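You operate a simulated robot arm through the tools that you are given. There is no shell and no other tool.

The job below is to be done with a simulated robot arm. You get a single attempt, and the scene is never put back.

JOB
Flow-test the grade 40 filter from the To do tray and sort it by the meter's rule.
Fine: watch for the Done lamp; Ready tray or Reject bin; air off before the hood opens; leave the hood open.

The check looks at the end state, three seconds after you hand in, the way a careful person would. Anything else that was tipped, shoved, dropped, spilled or broken makes it a failure.

ROBOT AND FRAMES
A 7-joint arm with a two-finger parallel gripper, fixed in place. Base frame: the origin is at the foot of the arm, x ahead of it, y to its left, z up; the work surface is at about z = 0.8. Lengths are in m, angles in rad, forces in N, time in s.
With the tool pointing down near the work surface it reaches from about 0.44 to 0.92 m from the base axis. Its first joint turns from -2.496 to 2.496 rad. Payload 3 kg.
The tool frame sits at the grasp point between the pads (the TCP): z along the fingers, y along the line on which they close. The tips reach 0.03 m beyond it. Largest opening 0.094 m; finger width 0.028, thickness 0.01; the body of the gripper, 0.05 by 0.096 m, starts 0.055 m behind the TCP.
Orientation is that of the tool frame in the base frame, as a unit quaternion [x, y, z, w]. With the fingers straight down and closing along the base's y, the tool's x points along the base's -x, its y along +y and its z along -z.

CONTROLS
- The arm moves only by the tool step_arm. Its argument "steps" is a list of rows, each a list of 2 entries, a list of its own where there are three numbers: the shift along the base's x, y, z in cm, then the turn, a rotation vector about the base's x, y, z in rad. In form: [[[x, y, z], [ax, ay, az]], ...]. A call has 1 to 20 rows; each row shifts and turns the commanded pose from where the row before left it. "fingers" is the closure, from 0 (fully open) to 1 (shut), set as the call begins (left out, the last holds). Each row takes 0.2 s and may step no farther than 0.05 m and 0.15 rad from the row before; otherwise, or with a gripper value out of range, the whole call is refused. A pose out of reach is approached as far as the arm can. The call stops where the force on the tool passes 40 N (or 10 N more than at its start, if that is more) or the arm is blocked; 0.2 s more then pass. Each finger travels about 0.072 m/s and halts on what it meets, pressing with about 28 N; the grip force reading is that of the motor and also rises with nothing between the fingers. The clock runs only during rows and for 0.2 s after the last one: add rows that do not move to give the fingers time. The reply holds the time, the measured pose of the TCP, the force on the tool along the base axes, the opening and the grip force, in the units named above and with some noise, with the torque about the TCP (base axes, N m) and any sound that the robot's microphone picked up.
- Cameras (640 x 400 px; columns grow to the right, rows downward): "scene" is fixed at [0.0501, 0.5012, 1.5802]; the picture's right is [-0.55, -0.84, 0.00], its down [-0.53, 0.35, -0.77] and it looks along [0.65, -0.42, -0.63] (base axes); focal length 329 px, centre (320, 200). "wrist" rides on the gripper at [0.076, 0.014, -0.103] in the tool frame; the picture's right is [-0.18, 0.98, 0.00], its down [-0.75, -0.14, -0.64] and it looks along [-0.63, -0.12, 0.77] (tool axes); focal length 243 px, centre (320, 200). There is no depth. A picture from a camera that has moved, and an enlarged one, comes with that camera's place and axes in the base frame and with its lens.
- camera(camera): a new picture of that camera. The clock stands still meanwhile.
- inspect(camera, box): a new picture of the part [left, top, right, bottom] of that camera's present view, enlarged. The clock stands still meanwhile.
- sign_off(): hands the job in; it is judged then, once.

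Places have to be worked out from the pictures, the camera data and where the tool is seen. Open the gripper and draw the arm clear of the work before you hand the job in, unless the task says otherwise.

The tools are called after "Emit:" as name(argument=value, ...) on one line, values as JSON. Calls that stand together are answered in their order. step_arm: Moves the arm, as the interface text tells. Its arguments: {"type":"object","properties":{"steps":{"type":"array","items":{"type":"array"}},"fingers":{"type":"number"}},"required":["steps"]} The other tools are called the same way: camera (camera) takes a picture; inspect (camera, box) takes an enlarged picture of a part of a camera's view; sign_off () hands the job in.

At the start:

```text
time: 0.0
tool_pos: [0.6785, -0.1816, 1.116]
ee_rot: [0.0, 1.0, 0.001, 0.0]
ft_force: [0.2, -1.0, -0.3]
ft_torque: [0.02, 0.01, 0.0]
grip_width: 0.0939
gripper_force: 0.1
```

scene: 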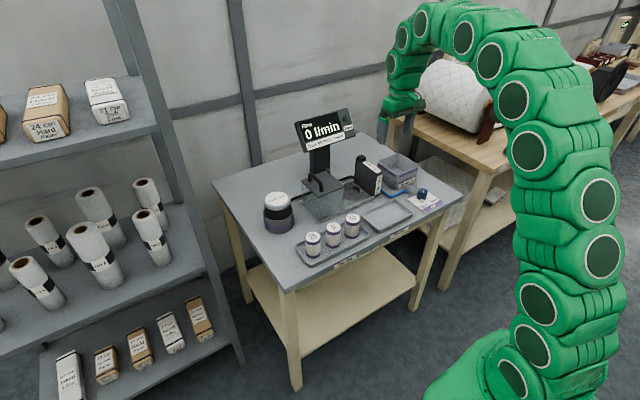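
wrist: 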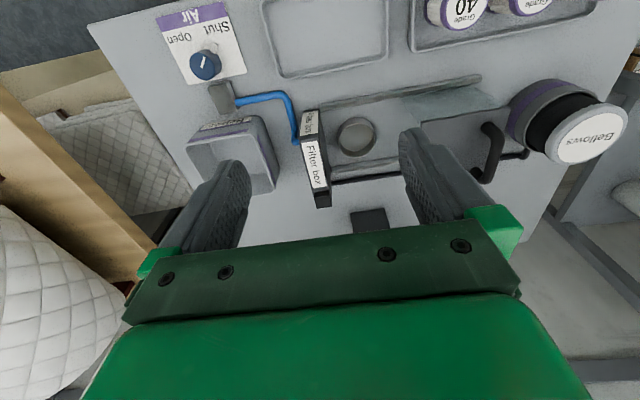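

I see a table with a meter, a filter box, a hood with a handle, an air valve, trays and filters. I'll enlarge several parts of the views first.

Emit:
inspect(camera="scene", box=[280, 100, 370, 156])

Emit:
inspect(camera="scene", box=[250, 160, 410, 260])

Emit:
inspect(camera="scene", box=[340, 140, 468, 220])

Emit:
inspect(camera="scene", box=[280, 200, 408, 280])

Emit:
inspect(camera="wrist", box=[140, 0, 400, 210])

Emit:
inspect(camera="wrist", box=[380, 0, 640, 210])

```text
7.11 times, centred on (325, 128) of scene
camera zoom: at [0.0501, 0.5012, 1.5802], right [-0.55, -0.84, 0.0], down [-0.53, 0.35, -0.77], along [0.65, -0.42, -0.63], focal length 2338 px, centre (284, 712)
```

zoom: 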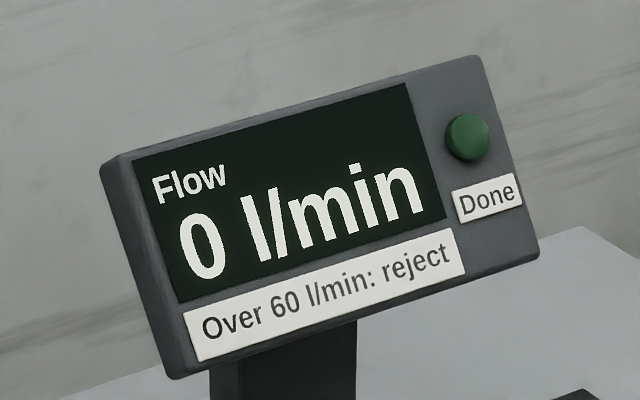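

```text
4.00 times, centred on (330, 210) of scene
camera zoom: at [0.0501, 0.5012, 1.5802], right [-0.55, -0.84, 0.0], down [-0.53, 0.35, -0.77], along [0.65, -0.42, -0.63], focal length 1315 px, centre (280, 160)
```

zoom: 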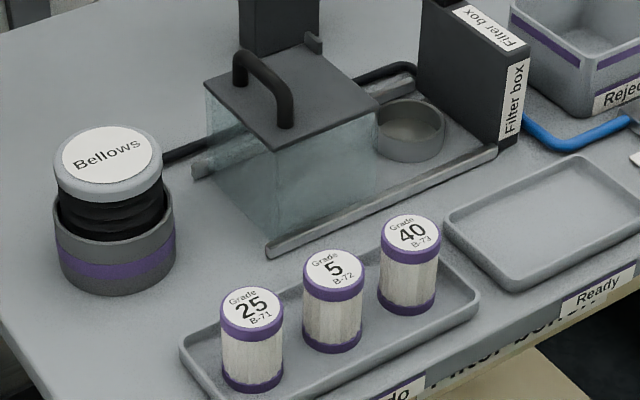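

```text
5.00 times, centred on (404, 180) of scene
camera zoom: at [0.0501, 0.5012, 1.5802], right [-0.55, -0.84, 0.0], down [-0.53, 0.35, -0.77], along [0.65, -0.42, -0.63], focal length 1644 px, centre (-100, 300)
```

zoom: 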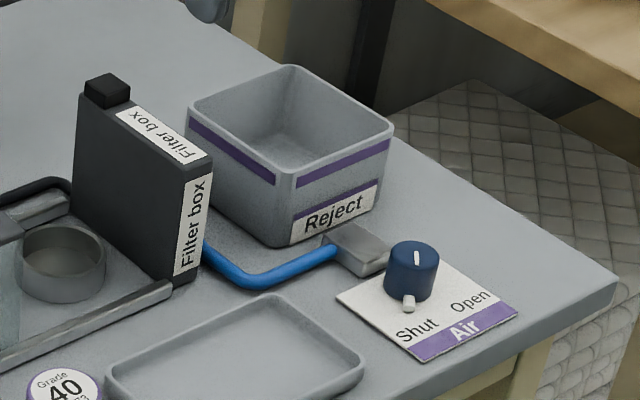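

```text
5.00 times, centred on (344, 240) of scene
camera zoom: at [0.0501, 0.5012, 1.5802], right [-0.55, -0.84, 0.0], down [-0.53, 0.35, -0.77], along [0.65, -0.42, -0.63], focal length 1644 px, centre (200, 0)
```

zoom: 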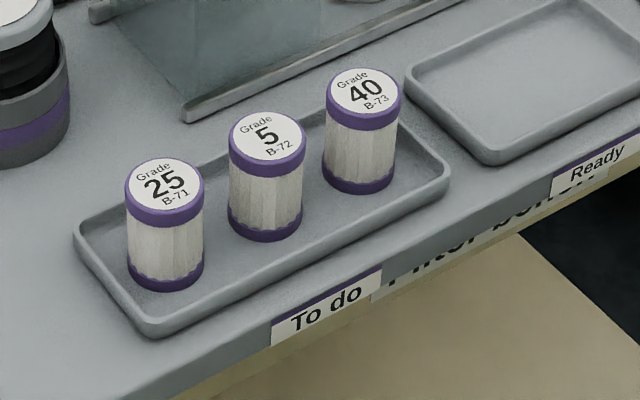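

```text
1.90 times, centred on (270, 105) of wrist
camera zoom: at [0.6008, -0.1682, 1.219], right [0.18, 0.98, 0.0], down [0.75, -0.14, 0.64], along [0.63, -0.12, -0.77], focal length 462 px, centre (415, 381)
```

zoom: 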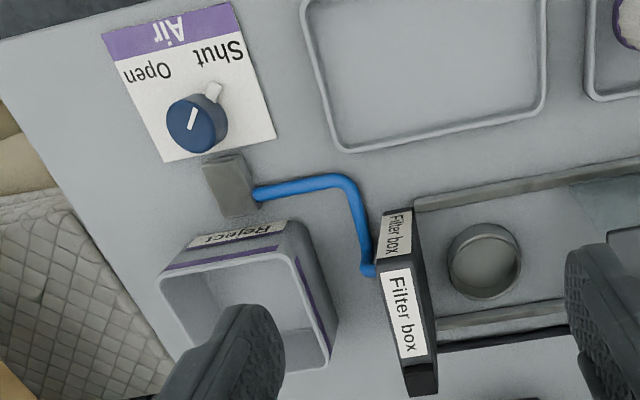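

```text
1.90 times, centred on (510, 105) of wrist
camera zoom: at [0.6008, -0.1682, 1.219], right [0.18, 0.98, 0.0], down [0.75, -0.14, 0.64], along [0.63, -0.12, -0.77], focal length 462 px, centre (-42, 381)
```

zoom: 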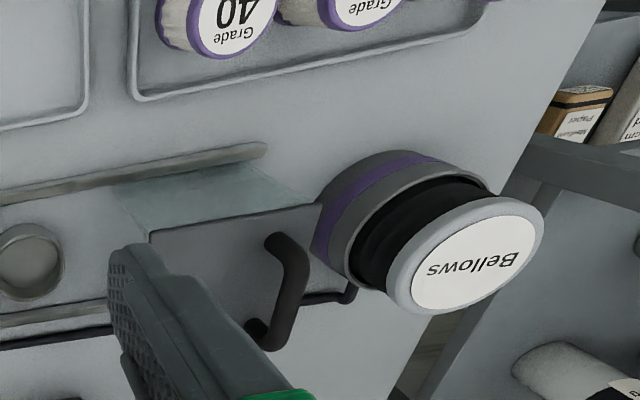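

The layout is roughly: filter 40 at (0.64, -0.01), seat at (0.82, -0.10), hood handle at about (0.82, 0.015) and air knob at (0.643, -0.34), now pointing to Shut. I'll take closer looks at the seat, hood and knob.

Emit:
inspect(camera="wrist", box=[290, 70, 420, 155])

Emit:
inspect(camera="wrist", box=[170, 20, 270, 85])

Emit:
inspect(camera="scene", box=[290, 155, 390, 220])

Emit:
inspect(camera="scene", box=[400, 175, 450, 215])

Emit:
inspect(camera="scene", box=[255, 180, 305, 245])

```text
4.71 times, centred on (355, 112) of wrist
camera zoom: at [0.6008, -0.1682, 1.219], right [0.18, 0.98, 0.0], down [0.75, -0.14, 0.64], along [0.63, -0.12, -0.77], focal length 1142 px, centre (155, 612)
```

zoom: 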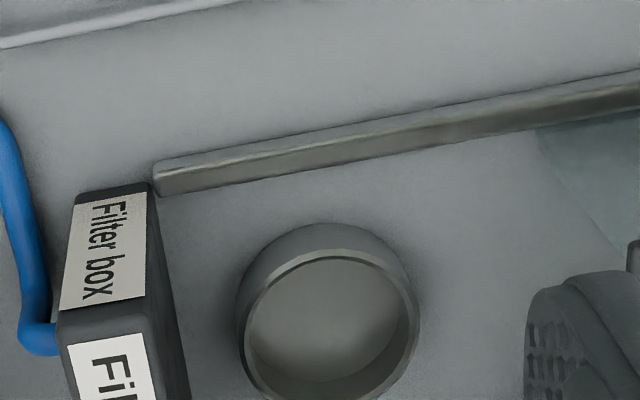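

```text
6.15 times, centred on (220, 52) of wrist
camera zoom: at [0.6008, -0.1682, 1.219], right [0.18, 0.98, 0.0], down [0.75, -0.14, 0.64], along [0.63, -0.12, -0.77], focal length 1493 px, centre (935, 1108)
```

zoom: 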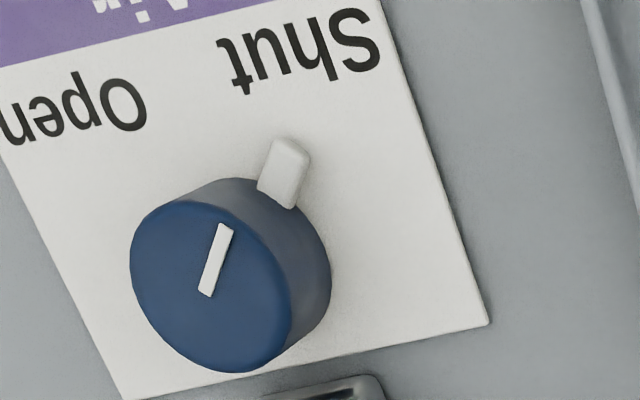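

```text
6.15 times, centred on (340, 188) of scene
camera zoom: at [0.0501, 0.5012, 1.5802], right [-0.55, -0.84, 0.0], down [-0.53, 0.35, -0.77], along [0.65, -0.42, -0.63], focal length 2023 px, centre (197, 277)
```

zoom: 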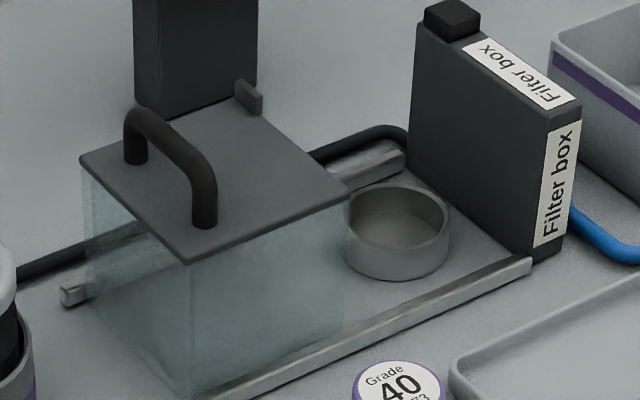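

```text
10.00 times, centred on (425, 195) of scene
camera zoom: at [0.0501, 0.5012, 1.5802], right [-0.55, -0.84, 0.0], down [-0.53, 0.35, -0.77], along [0.65, -0.42, -0.63], focal length 3288 px, centre (-730, 250)
```

zoom: 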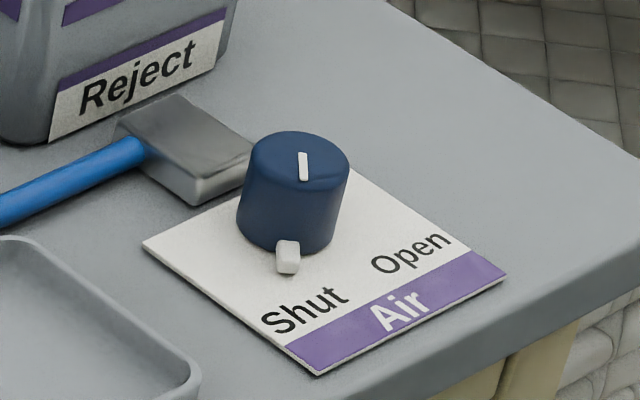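

```text
6.15 times, centred on (280, 212) of scene
camera zoom: at [0.0501, 0.5012, 1.5802], right [-0.55, -0.84, 0.0], down [-0.53, 0.35, -0.77], along [0.65, -0.42, -0.63], focal length 2023 px, centre (566, 123)
```

zoom: 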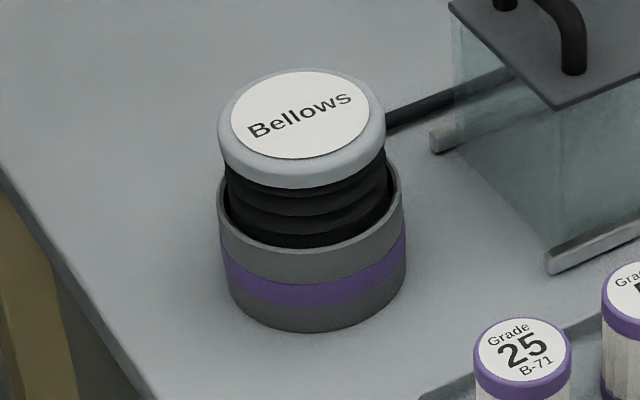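

The filter stands at about (0.64, -0.013) with its top near z 0.875. I'll close the fingers along x, to stay clear of its neighbours, the hood and the filter box, so I turn the tool 90° while moving above it.

Emit:
step_arm(steps=[[[-0.35, 1.53, 0], [0, 0, 0.1428]], [[-0.35, 1.53, 0], [0, 0, 0.1428]], [[-0.35, 1.53, 0], [0, 0, 0.1428]], [[-0.35, 1.53, 0], [0, 0, 0.1428]], [[-0.35, 1.53, 0], [0, 0, 0.1428]], [[-0.35, 1.53, 0], [0, 0, 0.1428]], [[-0.35, 1.53, 0], [0, 0, 0.1428]], [[-0.35, 1.53, 0], [0, 0, 0.1428]], [[-0.35, 1.53, 0], [0, 0, 0.1428]], [[-0.35, 1.53, 0], [0, 0, 0.1428]], [[-0.35, 1.53, 0], [0, 0, 0.1428]], [[0, 0, 0], [0, 0, 0]]], fingers=0)

```text
time: 2.6
tool_pos: [0.6379, -0.0143, 1.1172]
ee_rot: [0.708, -0.707, 0.0, 0.0]
ft_force: [-0.1, -0.1, -0.2]
ft_torque: [-0.02, -0.01, 0.01]
grip_width: 0.0938
gripper_force: 0.1
```

Tool turned as wanted. Checking where the filter appears between the fingers.

Emit:
camera(camera="wrist")

Emit:
camera(camera="scene")

```text
taken
camera wrist: at [0.6248, -0.0908, 1.2196], right [-0.98, 0.18, 0.0], down [0.14, 0.75, 0.64], along [0.12, 0.63, -0.77], focal length 243 px, centre (320, 200)
```

wrist: 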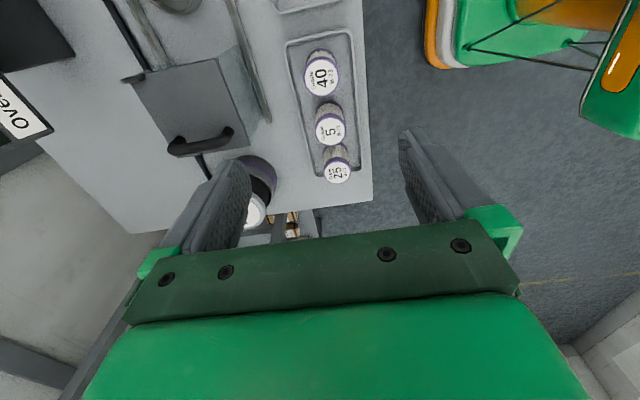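

```text
taken
```

scene: 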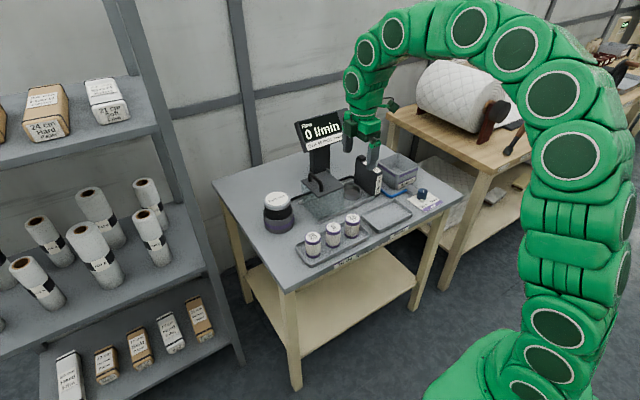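

Zooming in on the filters to fix 40's centre and the tray.

Emit:
inspect(camera="wrist", box=[280, 30, 380, 190])

Emit:
inspect(camera="wrist", box=[120, 0, 280, 160])

```text
2.50 times, centred on (330, 110) of wrist
camera zoom: at [0.6248, -0.0908, 1.2196], right [-0.98, 0.18, 0.0], down [0.14, 0.75, 0.64], along [0.12, 0.63, -0.77], focal length 606 px, centre (295, 425)
```

zoom: 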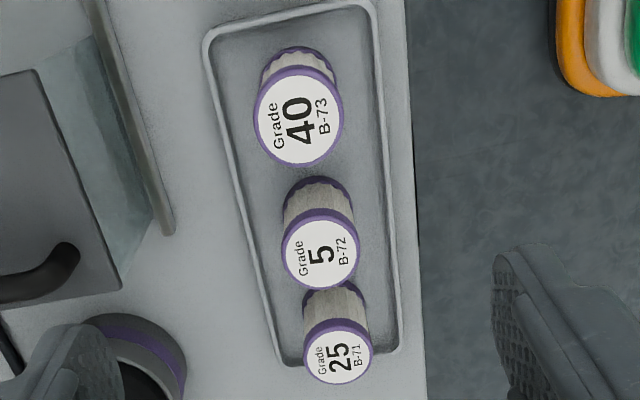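

```text
2.50 times, centred on (200, 80) of wrist
camera zoom: at [0.6248, -0.0908, 1.2196], right [-0.98, 0.18, 0.0], down [0.14, 0.75, 0.64], along [0.12, 0.63, -0.77], focal length 606 px, centre (620, 500)
```

zoom: 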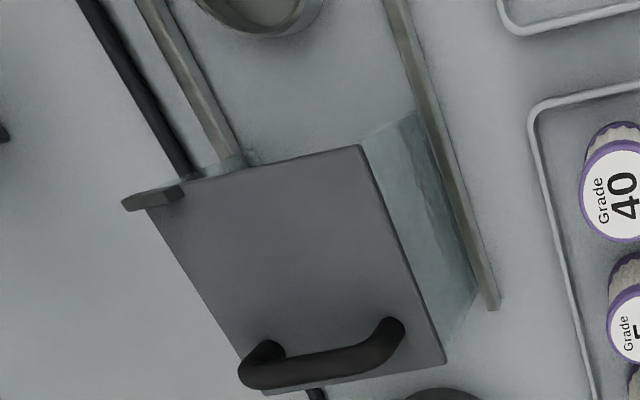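

Filter 40 centre measured at (0.637, -0.0126), top about 0.875. I descend to just above it and check again.

Emit:
step_arm(steps=[[[0, 0.15, -4], [0, 0, 0]], [[0, 0, -4], [0, 0, 0]], [[0, 0, -4], [0, 0, 0]], [[0, 0, -4], [0, 0, 0]], [[0, 0, -2], [0, 0, 0]], [[0, 0, 0], [0, 0, 0]]])

Emit:
camera(camera="wrist")

Emit:
inspect(camera="scene", box=[290, 160, 410, 270])

```text
time: 4.0
tool_pos: [0.6388, -0.0118, 0.9361]
ee_rot: [-0.706, 0.708, 0.0, 0.0]
ft_force: [-0.8, 0.3, -0.5]
ft_torque: [0.01, 0.02, -0.01]
grip_width: 0.0941
gripper_force: 0.1
```

```text
taken
camera wrist: at [0.6242, -0.0883, 1.0385], right [-0.98, 0.19, 0.0], down [0.14, 0.75, 0.64], along [0.12, 0.63, -0.77], focal length 243 px, centre (320, 200)
```

wrist: 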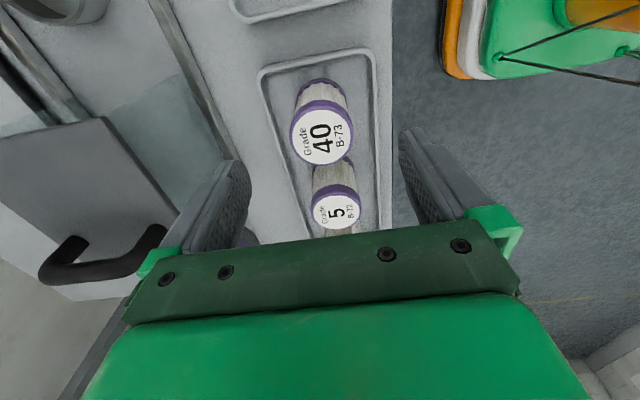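

```text
3.64 times, centred on (350, 215) of scene
camera zoom: at [0.0501, 0.5012, 1.5802], right [-0.55, -0.84, 0.0], down [-0.53, 0.35, -0.77], along [0.65, -0.42, -0.63], focal length 1196 px, centre (211, 146)
```

zoom: 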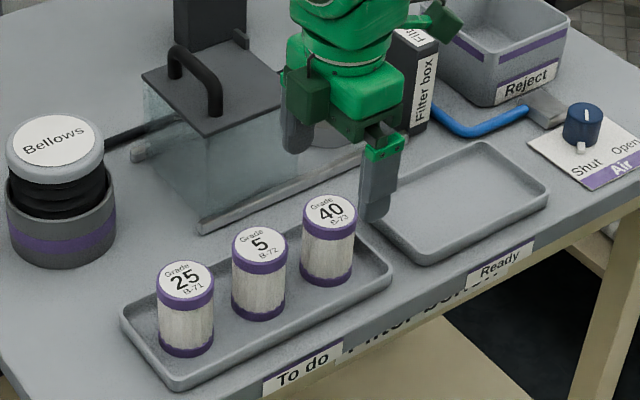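

Filter top is around z 0.868 and centred within a few mm; tray and neighbours are clear. I go down and close on its upper part.

Emit:
step_arm(steps=[[[-0.15, 0.05, -3], [0, 0, 0]], [[0, 0, -3], [0, 0, 0]], [[0, 0, -0.7], [0, 0, 0]], [[0, 0, 0], [0, 0, 0]]])

Emit:
inspect(camera="wrist", box=[240, 80, 420, 240])

Emit:
inspect(camera="scene", box=[310, 170, 390, 250])

```text
time: 5.0
tool_pos: [0.6374, -0.0118, 0.8702]
ee_rot: [-0.706, 0.708, 0.001, 0.0]
ft_force: [0.2, -0.1, 0.0]
ft_torque: [0.02, -0.02, 0.01]
grip_width: 0.0939
gripper_force: 0.0
```

```text
2.50 times, centred on (330, 160) of wrist
camera zoom: at [0.6232, -0.0876, 0.9728], right [-0.98, 0.18, 0.0], down [0.14, 0.75, 0.64], along [0.12, 0.63, -0.77], focal length 606 px, centre (295, 300)
```

zoom: 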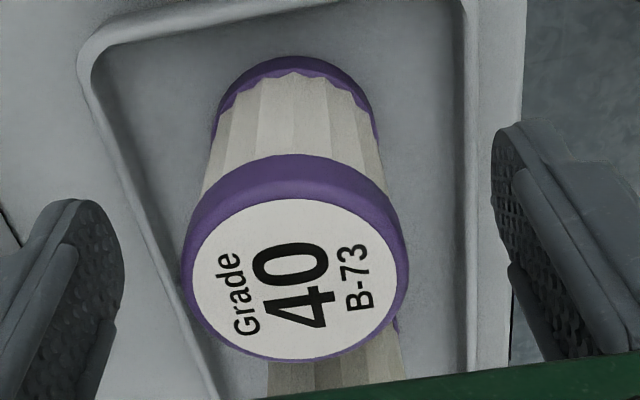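

```text
5.00 times, centred on (350, 210) of scene
camera zoom: at [0.0501, 0.5012, 1.5802], right [-0.55, -0.84, 0.0], down [-0.53, 0.35, -0.77], along [0.65, -0.42, -0.63], focal length 1644 px, centre (170, 150)
```

zoom: 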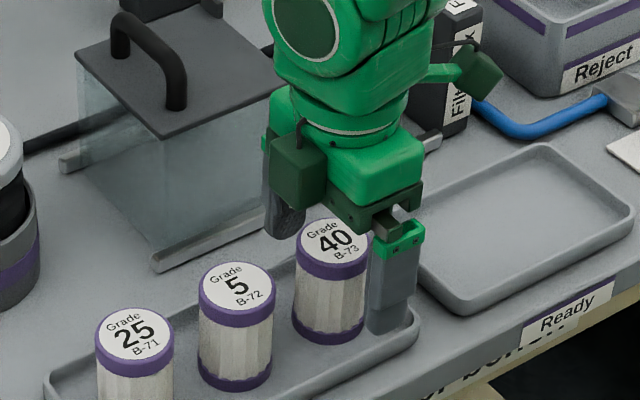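

The filter sits centred between the fingers. I nudge 1 mm in y and close.

Emit:
step_arm(steps=[[[0, 0.15, 0], [0, 0, 0]], [[0, 0, 0], [0, 0, 0]]])

Emit:
step_arm(steps=[[[0, 0, 0], [0, 0, 0]], [[0, 0, 0], [0, 0, 0]], [[0, 0, 0], [0, 0, 0]], [[0, 0, 0], [0, 0, 0]]], fingers=0.7)

Emit:
inspect(camera="wrist", box=[240, 80, 420, 240])

```text
time: 5.6
tool_pos: [0.6378, -0.0094, 0.8694]
ee_rot: [-0.707, 0.707, 0.0, 0.0]
ft_force: [0.5, 0.0, 0.5]
ft_torque: [-0.01, 0.0, 0.0]
grip_width: 0.0937
gripper_force: 0.0
```

```text
time: 6.6
tool_pos: [0.6366, -0.0108, 0.8692]
ee_rot: [0.708, -0.706, 0.0, 0.0]
ft_force: [0.6, -0.3, 2.0]
ft_torque: [-0.02, -0.04, -0.01]
grip_width: 0.0469
gripper_force: 27.8
```

```text
2.50 times, centred on (330, 160) of wrist
camera zoom: at [0.6227, -0.0865, 0.9722], right [-0.98, 0.18, 0.0], down [0.14, 0.75, 0.64], along [0.12, 0.63, -0.77], focal length 606 px, centre (295, 300)
```

zoom: 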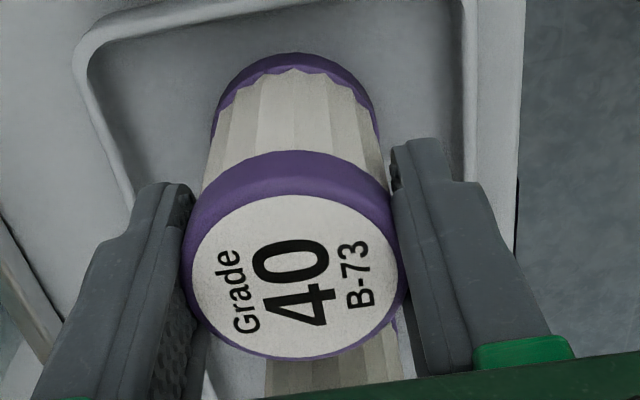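

Gripped (width 0.0469, filter diameter). Now lift straight up to clear everything.

Emit:
step_arm(steps=[[[0, 0, 1], [0, 0, 0]], [[0, 0, 2], [0, 0, 0]], [[0, 0, 4], [0, 0, 0]], [[0, 0, 4], [0, 0, 0]], [[0, 0, 4], [0, 0, 0]], [[0, 0, 3], [0, 0, 0]], [[0, 0, 0], [0, 0, 0]]])

Emit:
step_arm(steps=[[[2, -1.1, 0], [0, 0, 0]], [[3, -1.6, 0], [0, 0, 0]], [[3, -1.6, 0], [0, 0, 0]], [[3, -1.6, 0], [0, 0, 0]], [[3, -1.6, 0], [0, 0, 0]], [[2.4, -1.2, 0], [0, 0, 0]], [[1.1, -0.8, 0], [0, 0, 0]], [[0, 0, 0], [0, 0, 0]], [[0, 0, 0], [0, 0, 0]]])

Emit:
camera(camera="wrist")

Emit:
camera(camera="scene")

```text
time: 8.2
tool_pos: [0.6377, -0.0086, 1.0497]
ee_rot: [0.707, -0.707, -0.001, 0.001]
ft_force: [0.5, -0.3, -1.1]
ft_torque: [-0.01, 0.01, 0.0]
grip_width: 0.047
gripper_force: 28.2
```

```text
time: 10.2
tool_pos: [0.8123, -0.1059, 1.0503]
ee_rot: [-0.707, 0.707, 0.0, 0.001]
ft_force: [-0.6, 0.3, -0.8]
ft_torque: [-0.03, 0.02, -0.01]
grip_width: 0.0466
gripper_force: 28.1
```

```text
taken
camera wrist: at [0.7979, -0.1825, 1.1522], right [-0.98, 0.18, 0.0], down [0.14, 0.75, 0.64], along [0.12, 0.63, -0.77], focal length 243 px, centre (320, 200)
```

wrist: 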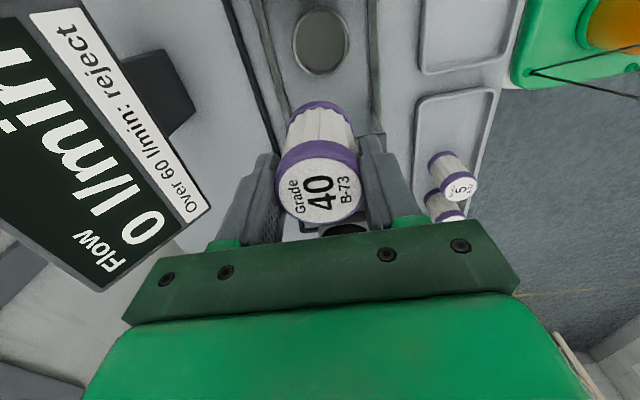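

```text
taken
```

scene: 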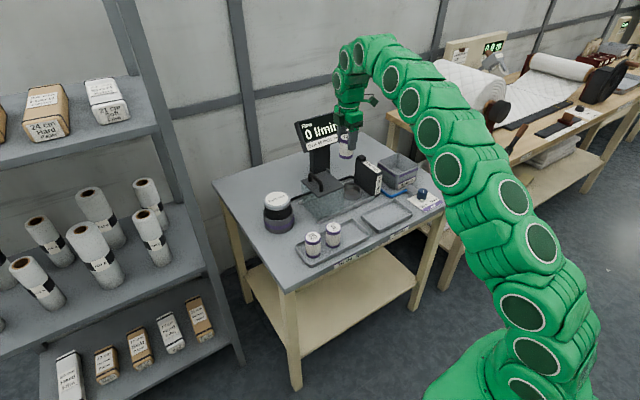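

Seat ring visible just ahead of the filter's bottom. Zooming in to measure it, and checking the meter distance.

Emit:
inspect(camera="wrist", box=[260, 0, 400, 90])

Emit:
inspect(camera="wrist", box=[260, 80, 400, 240])

Emit:
inspect(camera="scene", box=[300, 90, 420, 220])

```text
4.44 times, centred on (330, 45) of wrist
camera zoom: at [0.7979, -0.1825, 1.1522], right [-0.98, 0.18, 0.0], down [0.14, 0.75, 0.64], along [0.12, 0.63, -0.77], focal length 1078 px, centre (276, 889)
```

zoom: 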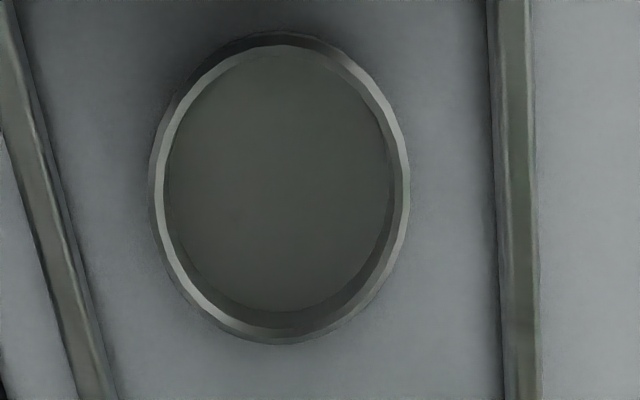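

```text
2.50 times, centred on (330, 160) of wrist
camera zoom: at [0.7979, -0.1825, 1.1522], right [-0.98, 0.18, 0.0], down [0.14, 0.75, 0.64], along [0.12, 0.63, -0.77], focal length 606 px, centre (295, 300)
```

zoom: 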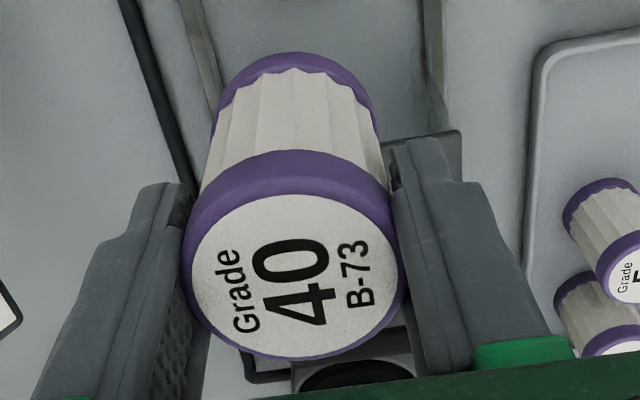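

```text
3.08 times, centred on (360, 155) of scene
camera zoom: at [0.0501, 0.5012, 1.5802], right [-0.55, -0.84, 0.0], down [-0.53, 0.35, -0.77], along [0.65, -0.42, -0.63], focal length 1012 px, centre (197, 338)
```

zoom: 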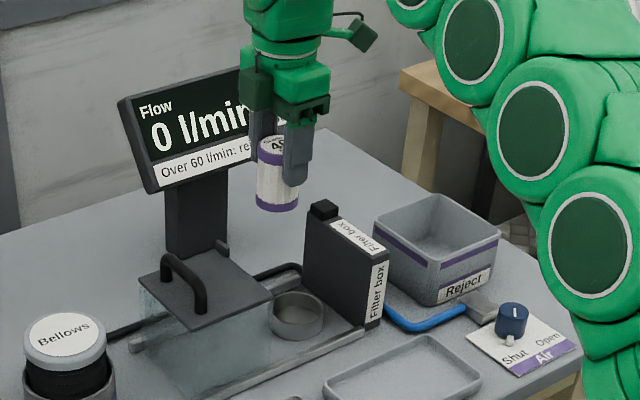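

Recomputing from three views, the seat is at about (0.802, -0.139), with the filter box face at y ≈ -0.20, so my first seat estimate was a few cm off. I shift over it and come down part way.

Emit:
step_arm(steps=[[[-0.5, -1.7, 0], [0, 0, 0]], [[-0.5, -1.7, 0], [0, 0, 0]], [[0, 0, -2], [0, 0, 0]], [[0, 0, -2], [0, 0, 0]], [[0, 0, -2], [0, 0, 0]], [[0, 0, 0], [0, 0, 0]], [[0, 0, 0], [0, 0, 0]]])

Emit:
inspect(camera="wrist", box=[240, 0, 400, 110])

Emit:
inspect(camera="scene", box=[310, 120, 410, 220])

```text
time: 11.8
tool_pos: [0.8027, -0.14, 0.9897]
ee_rot: [-0.707, 0.707, 0.0, 0.001]
ft_force: [0.3, -0.7, -0.7]
ft_torque: [0.01, -0.01, 0.0]
grip_width: 0.0471
gripper_force: 28.2
```

```text
3.64 times, centred on (320, 55) of wrist
camera zoom: at [0.7884, -0.2162, 1.0919], right [-0.98, 0.18, 0.0], down [0.14, 0.75, 0.64], along [0.12, 0.63, -0.77], focal length 882 px, centre (320, 727)
```

zoom: 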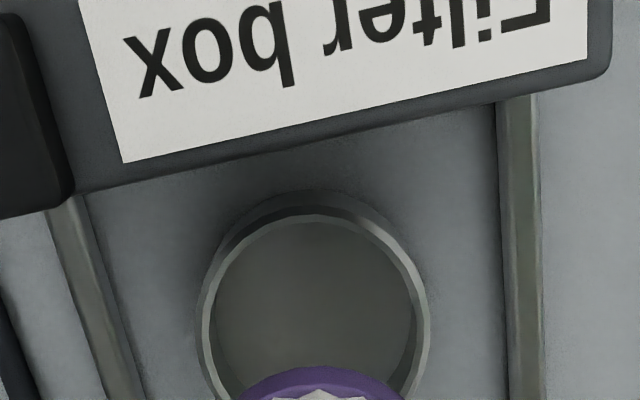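

```text
4.00 times, centred on (360, 170) of scene
camera zoom: at [0.0501, 0.5012, 1.5802], right [-0.55, -0.84, 0.0], down [-0.53, 0.35, -0.77], along [0.65, -0.42, -0.63], focal length 1315 px, centre (160, 320)
```

zoom: 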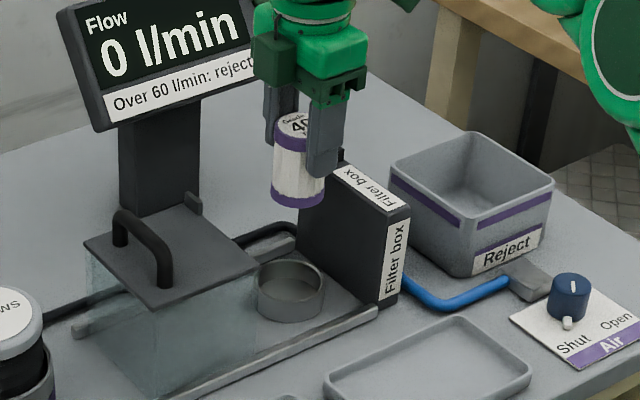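

Estimates of the seat agree on (0.802, -0.141), within a few mm of where the filter now hangs. I lower to just above the ring and check from both sides.

Emit:
step_arm(steps=[[[0, 0, -2.5], [0, 0, 0]], [[0, 0, -2.5], [0, 0, 0]], [[0, 0, -2], [0, 0, 0]], [[0, 0, -0.8], [0, 0, 0]], [[0, 0, 0], [0, 0, 0]], [[0, 0, 0], [0, 0, 0]]])

Emit:
inspect(camera="wrist", box=[240, 20, 400, 150])

Emit:
inspect(camera="scene", box=[325, 150, 390, 210])

```text
time: 13.2
tool_pos: [0.8022, -0.1389, 0.9098]
ee_rot: [0.707, -0.707, 0.0, 0.0]
ft_force: [-0.5, -0.7, -0.8]
ft_torque: [0.01, 0.01, 0.03]
grip_width: 0.0472
gripper_force: 28.1
```

```text
3.08 times, centred on (320, 85) of wrist
camera zoom: at [0.7871, -0.2157, 1.0133], right [-0.98, 0.18, 0.0], down [0.14, 0.75, 0.64], along [0.12, 0.63, -0.77], focal length 746 px, centre (320, 554)
```

zoom: 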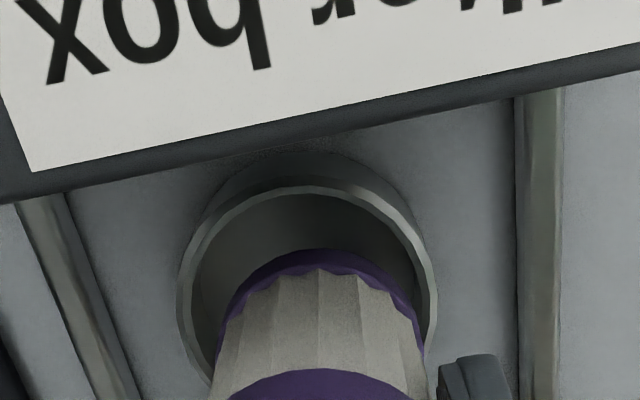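

```text
6.67 times, centred on (358, 180) of scene
camera zoom: at [0.0501, 0.5012, 1.5802], right [-0.55, -0.84, 0.0], down [-0.53, 0.35, -0.77], along [0.65, -0.42, -0.63], focal length 2192 px, centre (70, 333)
```

zoom: 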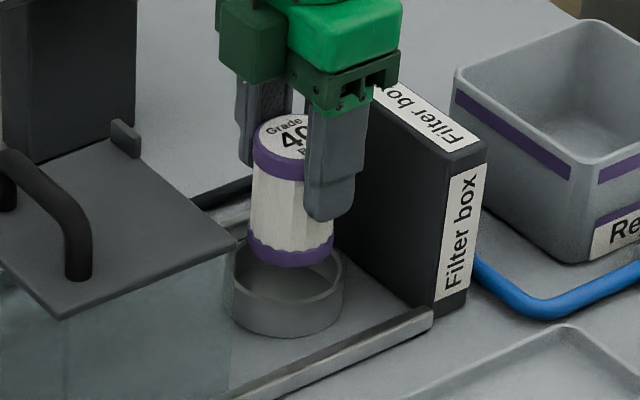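

Both views show the filter over the ring; the wrist view suggests it should go about 2 mm further in -y. I adjust and lower slowly, watching force.

Emit:
step_arm(steps=[[[0.05, -0.25, 0], [0, 0, 0]], [[0, 0, -0.8], [0, 0, 0]], [[0, 0, -0.8], [0, 0, 0]], [[0, 0, -0.5], [0, 0, 0]], [[0, 0, 0], [0, 0, 0]]])

Emit:
inspect(camera="wrist", box=[240, 20, 400, 150])

Emit:
inspect(camera="scene", box=[325, 150, 390, 210])

```text
time: 14.4
tool_pos: [0.8018, -0.142, 0.8911]
ee_rot: [-0.707, 0.707, 0.0, 0.0]
ft_force: [0.8, -0.7, -0.5]
ft_torque: [0.02, 0.01, 0.0]
grip_width: 0.0472
gripper_force: 27.6
```

```text
3.08 times, centred on (320, 85) of wrist
camera zoom: at [0.7879, -0.2184, 0.9924], right [-0.98, 0.18, 0.0], down [0.14, 0.75, 0.64], along [0.12, 0.63, -0.77], focal length 746 px, centre (320, 554)
```

zoom: 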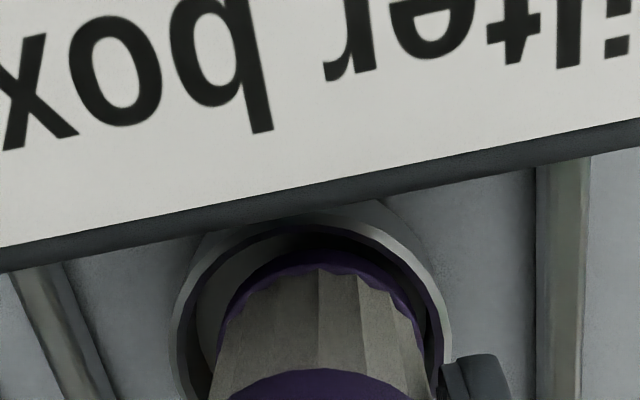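

```text
6.67 times, centred on (358, 180) of scene
camera zoom: at [0.0501, 0.5012, 1.5802], right [-0.55, -0.84, 0.0], down [-0.53, 0.35, -0.77], along [0.65, -0.42, -0.63], focal length 2192 px, centre (70, 333)
```

zoom: 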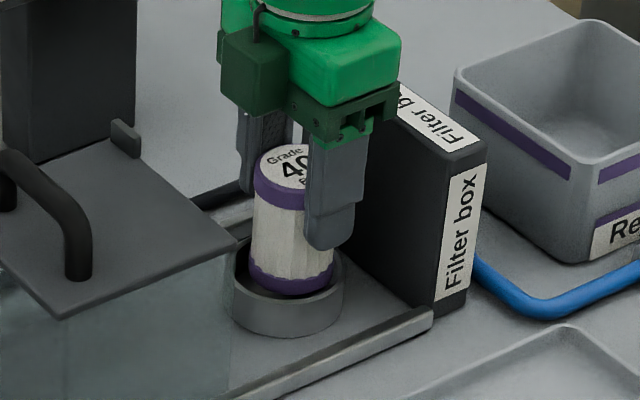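

Filter's bottom is at the ring mouth; both views say it should go ~2 mm toward +x. Correct, then lower.

Emit:
step_arm(steps=[[[0.2, 0.05, 0], [0, 0, 0]], [[0, 0, -0.4], [0, 0, 0]], [[0, 0, -0.4], [0, 0, 0]], [[0, 0, 0], [0, 0, 0]]])

Emit:
inspect(camera="wrist", box=[240, 20, 400, 150])

Emit:
inspect(camera="scene", box=[325, 150, 390, 210])

```text
time: 15.4
tool_pos: [0.8048, -0.141, 0.8823]
ee_rot: [-0.707, 0.708, 0.0, 0.0]
ft_force: [0.1, 0.5, 0.0]
ft_torque: [0.04, -0.05, 0.01]
grip_width: 0.0472
gripper_force: 27.3
```

```text
3.08 times, centred on (320, 85) of wrist
camera zoom: at [0.7899, -0.2177, 0.9846], right [-0.98, 0.18, 0.0], down [0.14, 0.75, 0.64], along [0.12, 0.63, -0.77], focal length 746 px, centre (320, 554)
```

zoom: 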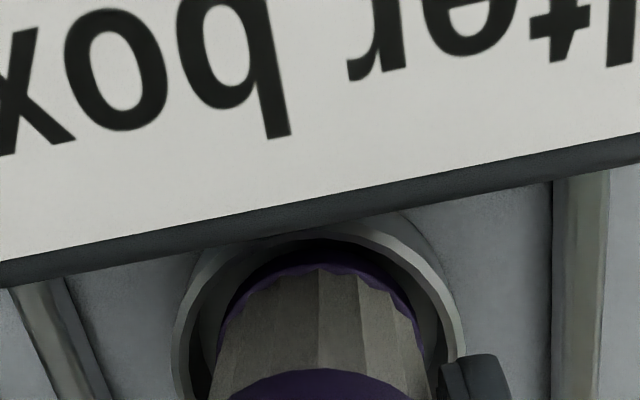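

```text
6.67 times, centred on (358, 180) of scene
camera zoom: at [0.0501, 0.5012, 1.5802], right [-0.55, -0.84, 0.0], down [-0.53, 0.35, -0.77], along [0.65, -0.42, -0.63], focal length 2192 px, centre (70, 333)
```

zoom: 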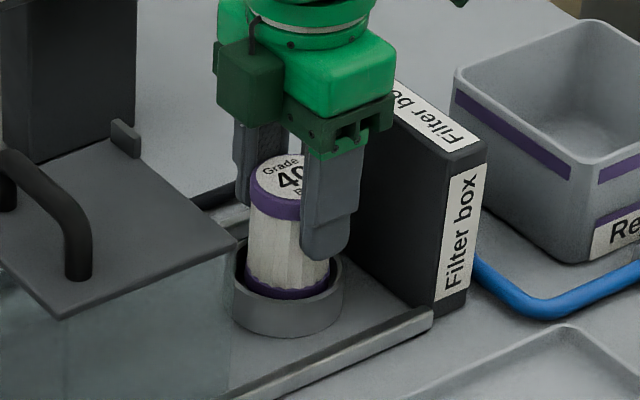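

Now the gaps are even in both views and no contact force. Lower in small steps until it meets the seat floor.

Emit:
step_arm(steps=[[[0, 0, -0.4], [0, 0, 0]], [[0, 0, -0.3], [0, 0, 0]], [[0, 0, 0], [0, 0, 0]]])

```text
time: 16.2
tool_pos: [0.8053, -0.1413, 0.8747]
ee_rot: [-0.707, 0.708, 0.0, 0.0]
ft_force: [0.3, 0.3, -1.7]
ft_torque: [0.02, -0.01, 0.04]
grip_width: 0.0472
gripper_force: 28.5
```

Emit:
step_arm(steps=[[[0, 0, -0.2], [0, 0, 0]], [[0, 0, 0], [0, 0, 0]]])

Emit:
step_arm(steps=[[[0, 0, -0.2], [0, 0, 0]], [[0, 0, 0], [0, 0, 0]]])

Emit:
inspect(camera="scene", box=[325, 150, 390, 210])

```text
time: 16.8
tool_pos: [0.8045, -0.1395, 0.8721]
ee_rot: [-0.707, 0.708, 0.0, 0.001]
ft_force: [-0.3, -0.6, -1.5]
ft_torque: [0.0, 0.0, -0.02]
grip_width: 0.0472
gripper_force: 27.6
```

```text
time: 17.4
tool_pos: [0.8061, -0.1414, 0.871]
ee_rot: [0.707, -0.707, 0.0, 0.0]
ft_force: [0.2, 0.1, -0.9]
ft_torque: [-0.02, -0.03, 0.03]
grip_width: 0.047
gripper_force: 28.1
```

```text
6.67 times, centred on (358, 180) of scene
camera zoom: at [0.0501, 0.5012, 1.5802], right [-0.55, -0.84, 0.0], down [-0.53, 0.35, -0.77], along [0.65, -0.42, -0.63], focal length 2192 px, centre (70, 333)
```

zoom: 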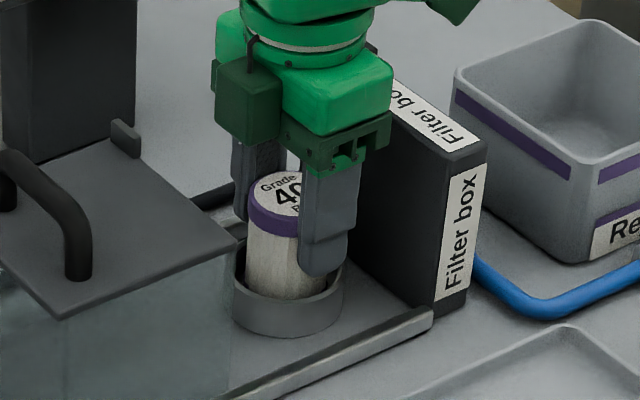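

No contact yet; continue in 2 mm steps.

Emit:
step_arm(steps=[[[0, 0, -0.2], [0, 0, 0]], [[0, 0, 0], [0, 0, 0]]])

Emit:
step_arm(steps=[[[0, 0, -0.15], [0, 0, 0]], [[0, 0, 0], [0, 0, 0]]])

```text
time: 18.0
tool_pos: [0.804, -0.1404, 0.8707]
ee_rot: [-0.707, 0.707, -0.001, 0.001]
ft_force: [-4.5, 3.0, 19.6]
ft_torque: [0.18, 0.28, 0.0]
grip_width: 0.047
gripper_force: 28.2
```

```text
time: 18.6
tool_pos: [0.8056, -0.1409, 0.8671]
ee_rot: [-0.706, 0.708, 0.0, 0.001]
ft_force: [0.4, -0.3, 26.4]
ft_torque: [-0.08, 0.2, 0.02]
grip_width: 0.047
gripper_force: 28.0
```

Contact with the seat floor (26 N). I back off 1.5 mm to unload, then open the fingers.

Emit:
step_arm(steps=[[[0, 0, 0.15], [0, 0, 0]], [[0, 0, 0], [0, 0, 0]]])

Emit:
step_arm(steps=[[[0, 0, 0], [0, 0, 0]], [[0, 0, 0], [0, 0, 0]], [[0, 0, 0], [0, 0, 0]], [[0, 0, 0], [0, 0, 0]]], fingers=0.1)

Emit:
inspect(camera="scene", box=[325, 150, 390, 210])

Emit:
camera(camera="wrist")

```text
time: 19.2
tool_pos: [0.805, -0.1415, 0.8681]
ee_rot: [-0.707, 0.707, 0.001, -0.001]
ft_force: [-0.2, -0.6, 1.0]
ft_torque: [-0.07, -0.04, -0.01]
grip_width: 0.0472
gripper_force: 28.2
```

```text
time: 20.2
tool_pos: [0.8053, -0.1414, 0.8701]
ee_rot: [-0.707, 0.708, 0.001, 0.0]
ft_force: [0.1, 1.0, -0.4]
ft_torque: [0.0, -0.01, -0.02]
grip_width: 0.0848
gripper_force: 0.0
```

```text
6.67 times, centred on (358, 180) of scene
camera zoom: at [0.0501, 0.5012, 1.5802], right [-0.55, -0.84, 0.0], down [-0.53, 0.35, -0.77], along [0.65, -0.42, -0.63], focal length 2192 px, centre (70, 333)
```

zoom: 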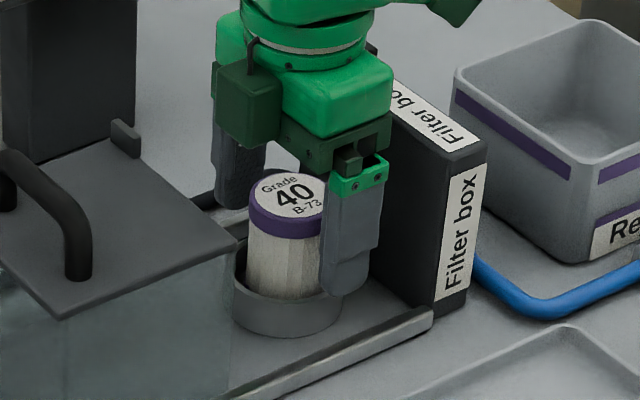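

```text
taken
camera wrist: at [0.7902, -0.2175, 0.972], right [-0.98, 0.18, 0.0], down [0.14, 0.75, 0.64], along [0.12, 0.63, -0.77], focal length 243 px, centre (320, 200)
```

wrist: 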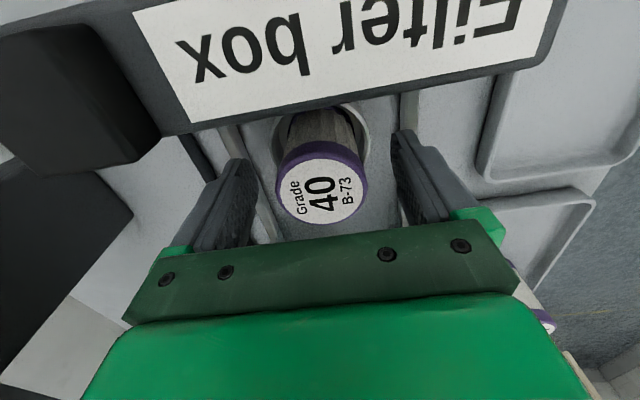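

The filter stands upright in the seat. Raise clear, then turn the tool back so the fingers close along y for the hood handle.

Emit:
step_arm(steps=[[[0, 0, 1], [0, 0, 0]], [[0, 0, 3], [0, 0, 0]], [[0, 0, 4], [0, 0, 0]], [[0, 0, 4], [0, 0, 0]], [[0, 0, 4], [0, 0, 0]], [[0, 0, 2], [0, 0, 0]], [[0, 0, 0], [0, 0, 0]]], fingers=0)

Emit:
step_arm(steps=[[[-1, 2, 0], [0, 0, -0.1428]], [[-1, 2, 0], [0, 0, -0.1428]], [[-1, 2, 0], [0, 0, -0.1428]], [[-1, 2, 0], [0, 0, -0.1428]], [[-1, 2, 0], [0, 0, -0.1428]], [[-1, 2, 0], [0, 0, -0.1428]], [[0, 1, 0], [0, 0, -0.1428]], [[0, 1, 0], [0, 0, -0.1428]], [[0, 1, 0], [0, 0, -0.1428]], [[0, 1, 0], [0, 0, -0.1428]], [[0, 0.2, 0], [0, 0, -0.1428]], [[0, 0, 0], [0, 0, 0]], [[0, 0, 0], [0, 0, 0]]])

Emit:
camera(camera="wrist")

Emit:
camera(camera="scene")

```text
time: 21.8
tool_pos: [0.8045, -0.141, 1.0501]
ee_rot: [-0.707, 0.707, -0.001, 0.0]
ft_force: [-0.5, 0.1, -0.8]
ft_torque: [-0.02, 0.0, 0.0]
grip_width: 0.0938
gripper_force: 0.2
```

```text
time: 24.6
tool_pos: [0.7443, 0.0188, 1.0482]
ee_rot: [0.0, 1.0, 0.0, 0.0]
ft_force: [-0.3, 0.4, 1.2]
ft_torque: [-0.03, -0.01, 0.03]
grip_width: 0.0939
gripper_force: 0.2
```

```text
taken
camera wrist: at [0.6682, 0.0344, 1.1519], right [0.19, 0.98, 0.0], down [0.75, -0.14, 0.64], along [0.63, -0.12, -0.77], focal length 243 px, centre (320, 200)
```

wrist: 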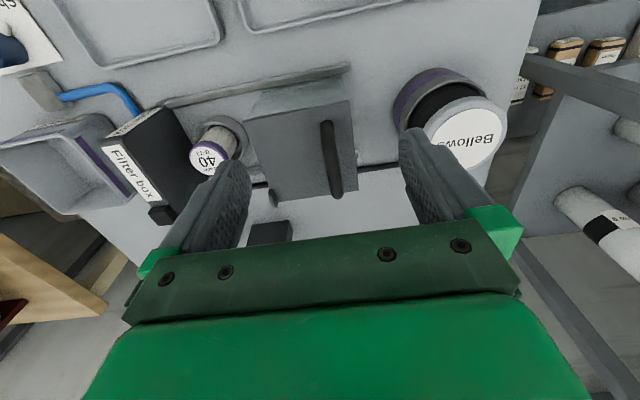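

```text
taken
```

scene: 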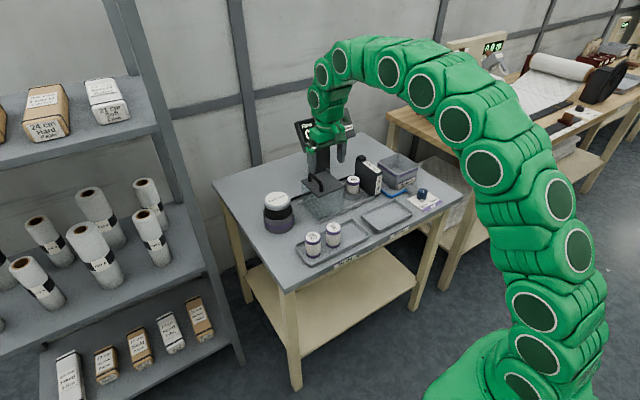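

Emit:
inspect(camera="wrist", box=[230, 60, 410, 240])

Emit:
inspect(camera="scene", box=[290, 110, 390, 220])

```text
2.22 times, centred on (320, 150) of wrist
camera zoom: at [0.6682, 0.0344, 1.1519], right [0.19, 0.98, 0.0], down [0.75, -0.14, 0.64], along [0.63, -0.12, -0.77], focal length 539 px, centre (320, 311)
```

zoom: 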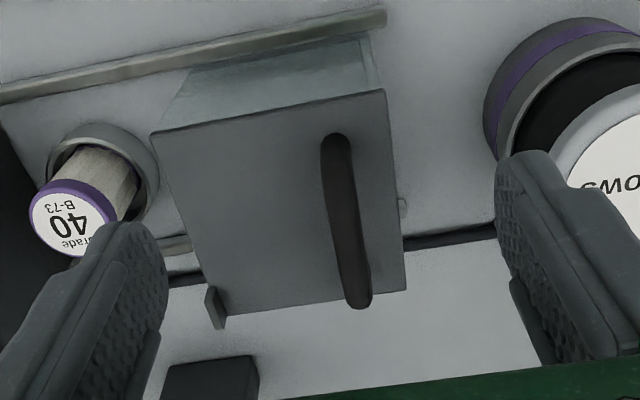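

```text
3.64 times, centred on (340, 165) of scene
camera zoom: at [0.0501, 0.5012, 1.5802], right [-0.55, -0.84, 0.0], down [-0.53, 0.35, -0.77], along [0.65, -0.42, -0.63], focal length 1196 px, centre (247, 327)
```

zoom: 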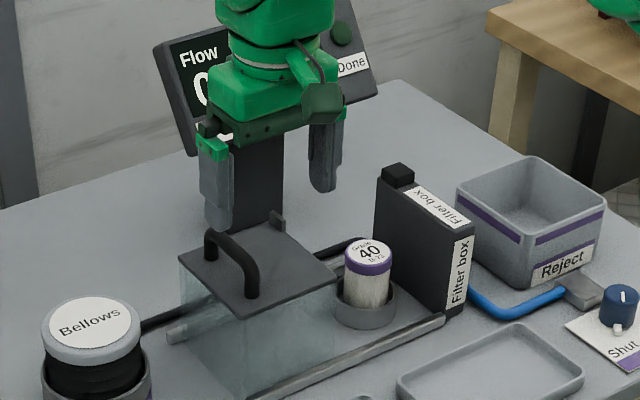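

The handle bar runs along x at y ≈ 0.023, x 0.757 to 0.842, top near z 0.94. I move over its middle and descend part way to verify the height.

Emit:
step_arm(steps=[[[2, 0.2, 0], [0, 0, 0]], [[2, 0.2, 0], [0, 0, 0]], [[1.5, 0, 0], [0, 0, 0]], [[0, 0, -3], [0, 0, 0]], [[0, 0, -3], [0, 0, 0]], [[0, 0, 0], [0, 0, 0]]])

Emit:
camera(camera="wrist")

Emit:
inspect(camera="scene", box=[290, 110, 390, 220])

```text
time: 26.0
tool_pos: [0.7997, 0.0267, 0.9892]
ee_rot: [0.0, 1.0, 0.0, 0.0]
ft_force: [-1.4, -0.4, -0.7]
ft_torque: [-0.02, 0.0, 0.03]
grip_width: 0.0936
gripper_force: 0.0
```

```text
taken
camera wrist: at [0.7242, 0.0398, 1.0906], right [0.18, 0.98, 0.0], down [0.75, -0.14, 0.64], along [0.63, -0.12, -0.77], focal length 243 px, centre (320, 200)
```

wrist: 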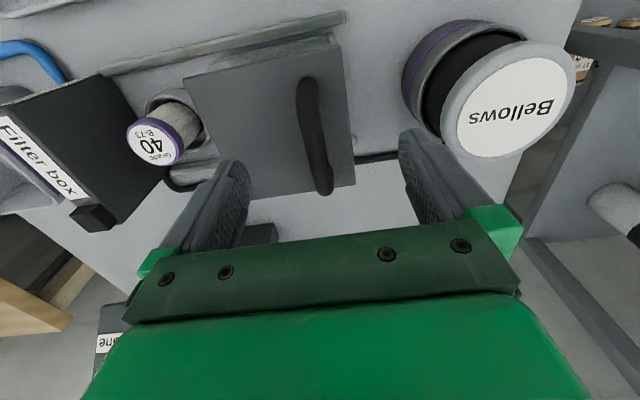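

```text
3.64 times, centred on (340, 165) of scene
camera zoom: at [0.0501, 0.5012, 1.5802], right [-0.55, -0.84, 0.0], down [-0.53, 0.35, -0.77], along [0.65, -0.42, -0.63], focal length 1196 px, centre (247, 327)
```

zoom: 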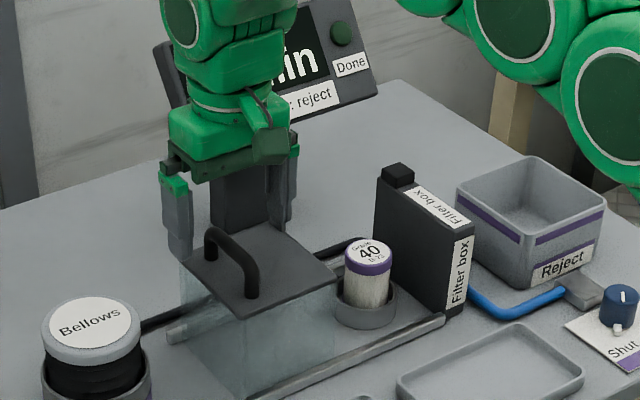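

Bar is at y ≈ 0.0225. Shift slightly and descend to z 0.945, then check tips against the hood plate.

Emit:
step_arm(steps=[[[0, -0.3, -2], [0, 0, 0]], [[0, 0, -1.5], [0, 0, 0]], [[0, 0, -0.9], [0, 0, 0]], [[0, 0, 0], [0, 0, 0]]])

Emit:
inspect(camera="wrist", box=[200, 60, 440, 240])

Emit:
inspect(camera="scene", box=[290, 140, 360, 200])

```text
time: 27.0
tool_pos: [0.7991, 0.0225, 0.9451]
ee_rot: [0.0, 1.0, 0.0, 0.0]
ft_force: [0.0, -0.2, 0.3]
ft_torque: [0.0, -0.01, 0.04]
grip_width: 0.0941
gripper_force: 0.1
```

```text
2.22 times, centred on (320, 150) of wrist
camera zoom: at [0.7235, 0.036, 1.0474], right [0.18, 0.98, 0.0], down [0.75, -0.14, 0.64], along [0.63, -0.12, -0.77], focal length 539 px, centre (320, 311)
```

zoom: 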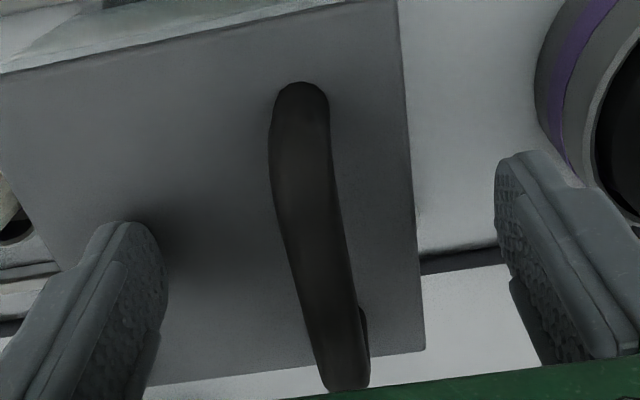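

```text
6.67 times, centred on (325, 170) of scene
camera zoom: at [0.0501, 0.5012, 1.5802], right [-0.55, -0.84, 0.0], down [-0.53, 0.35, -0.77], along [0.65, -0.42, -0.63], focal length 2192 px, centre (287, 400)
```

zoom: 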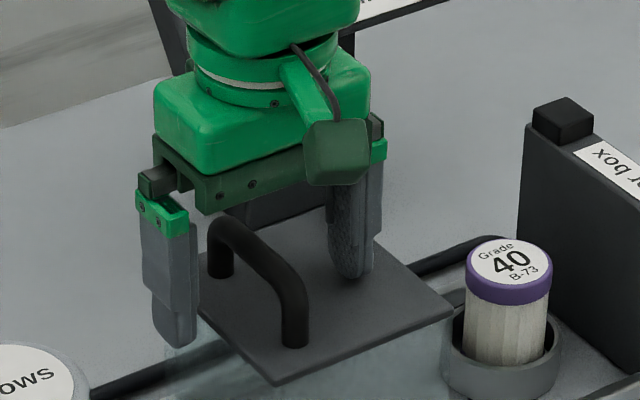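

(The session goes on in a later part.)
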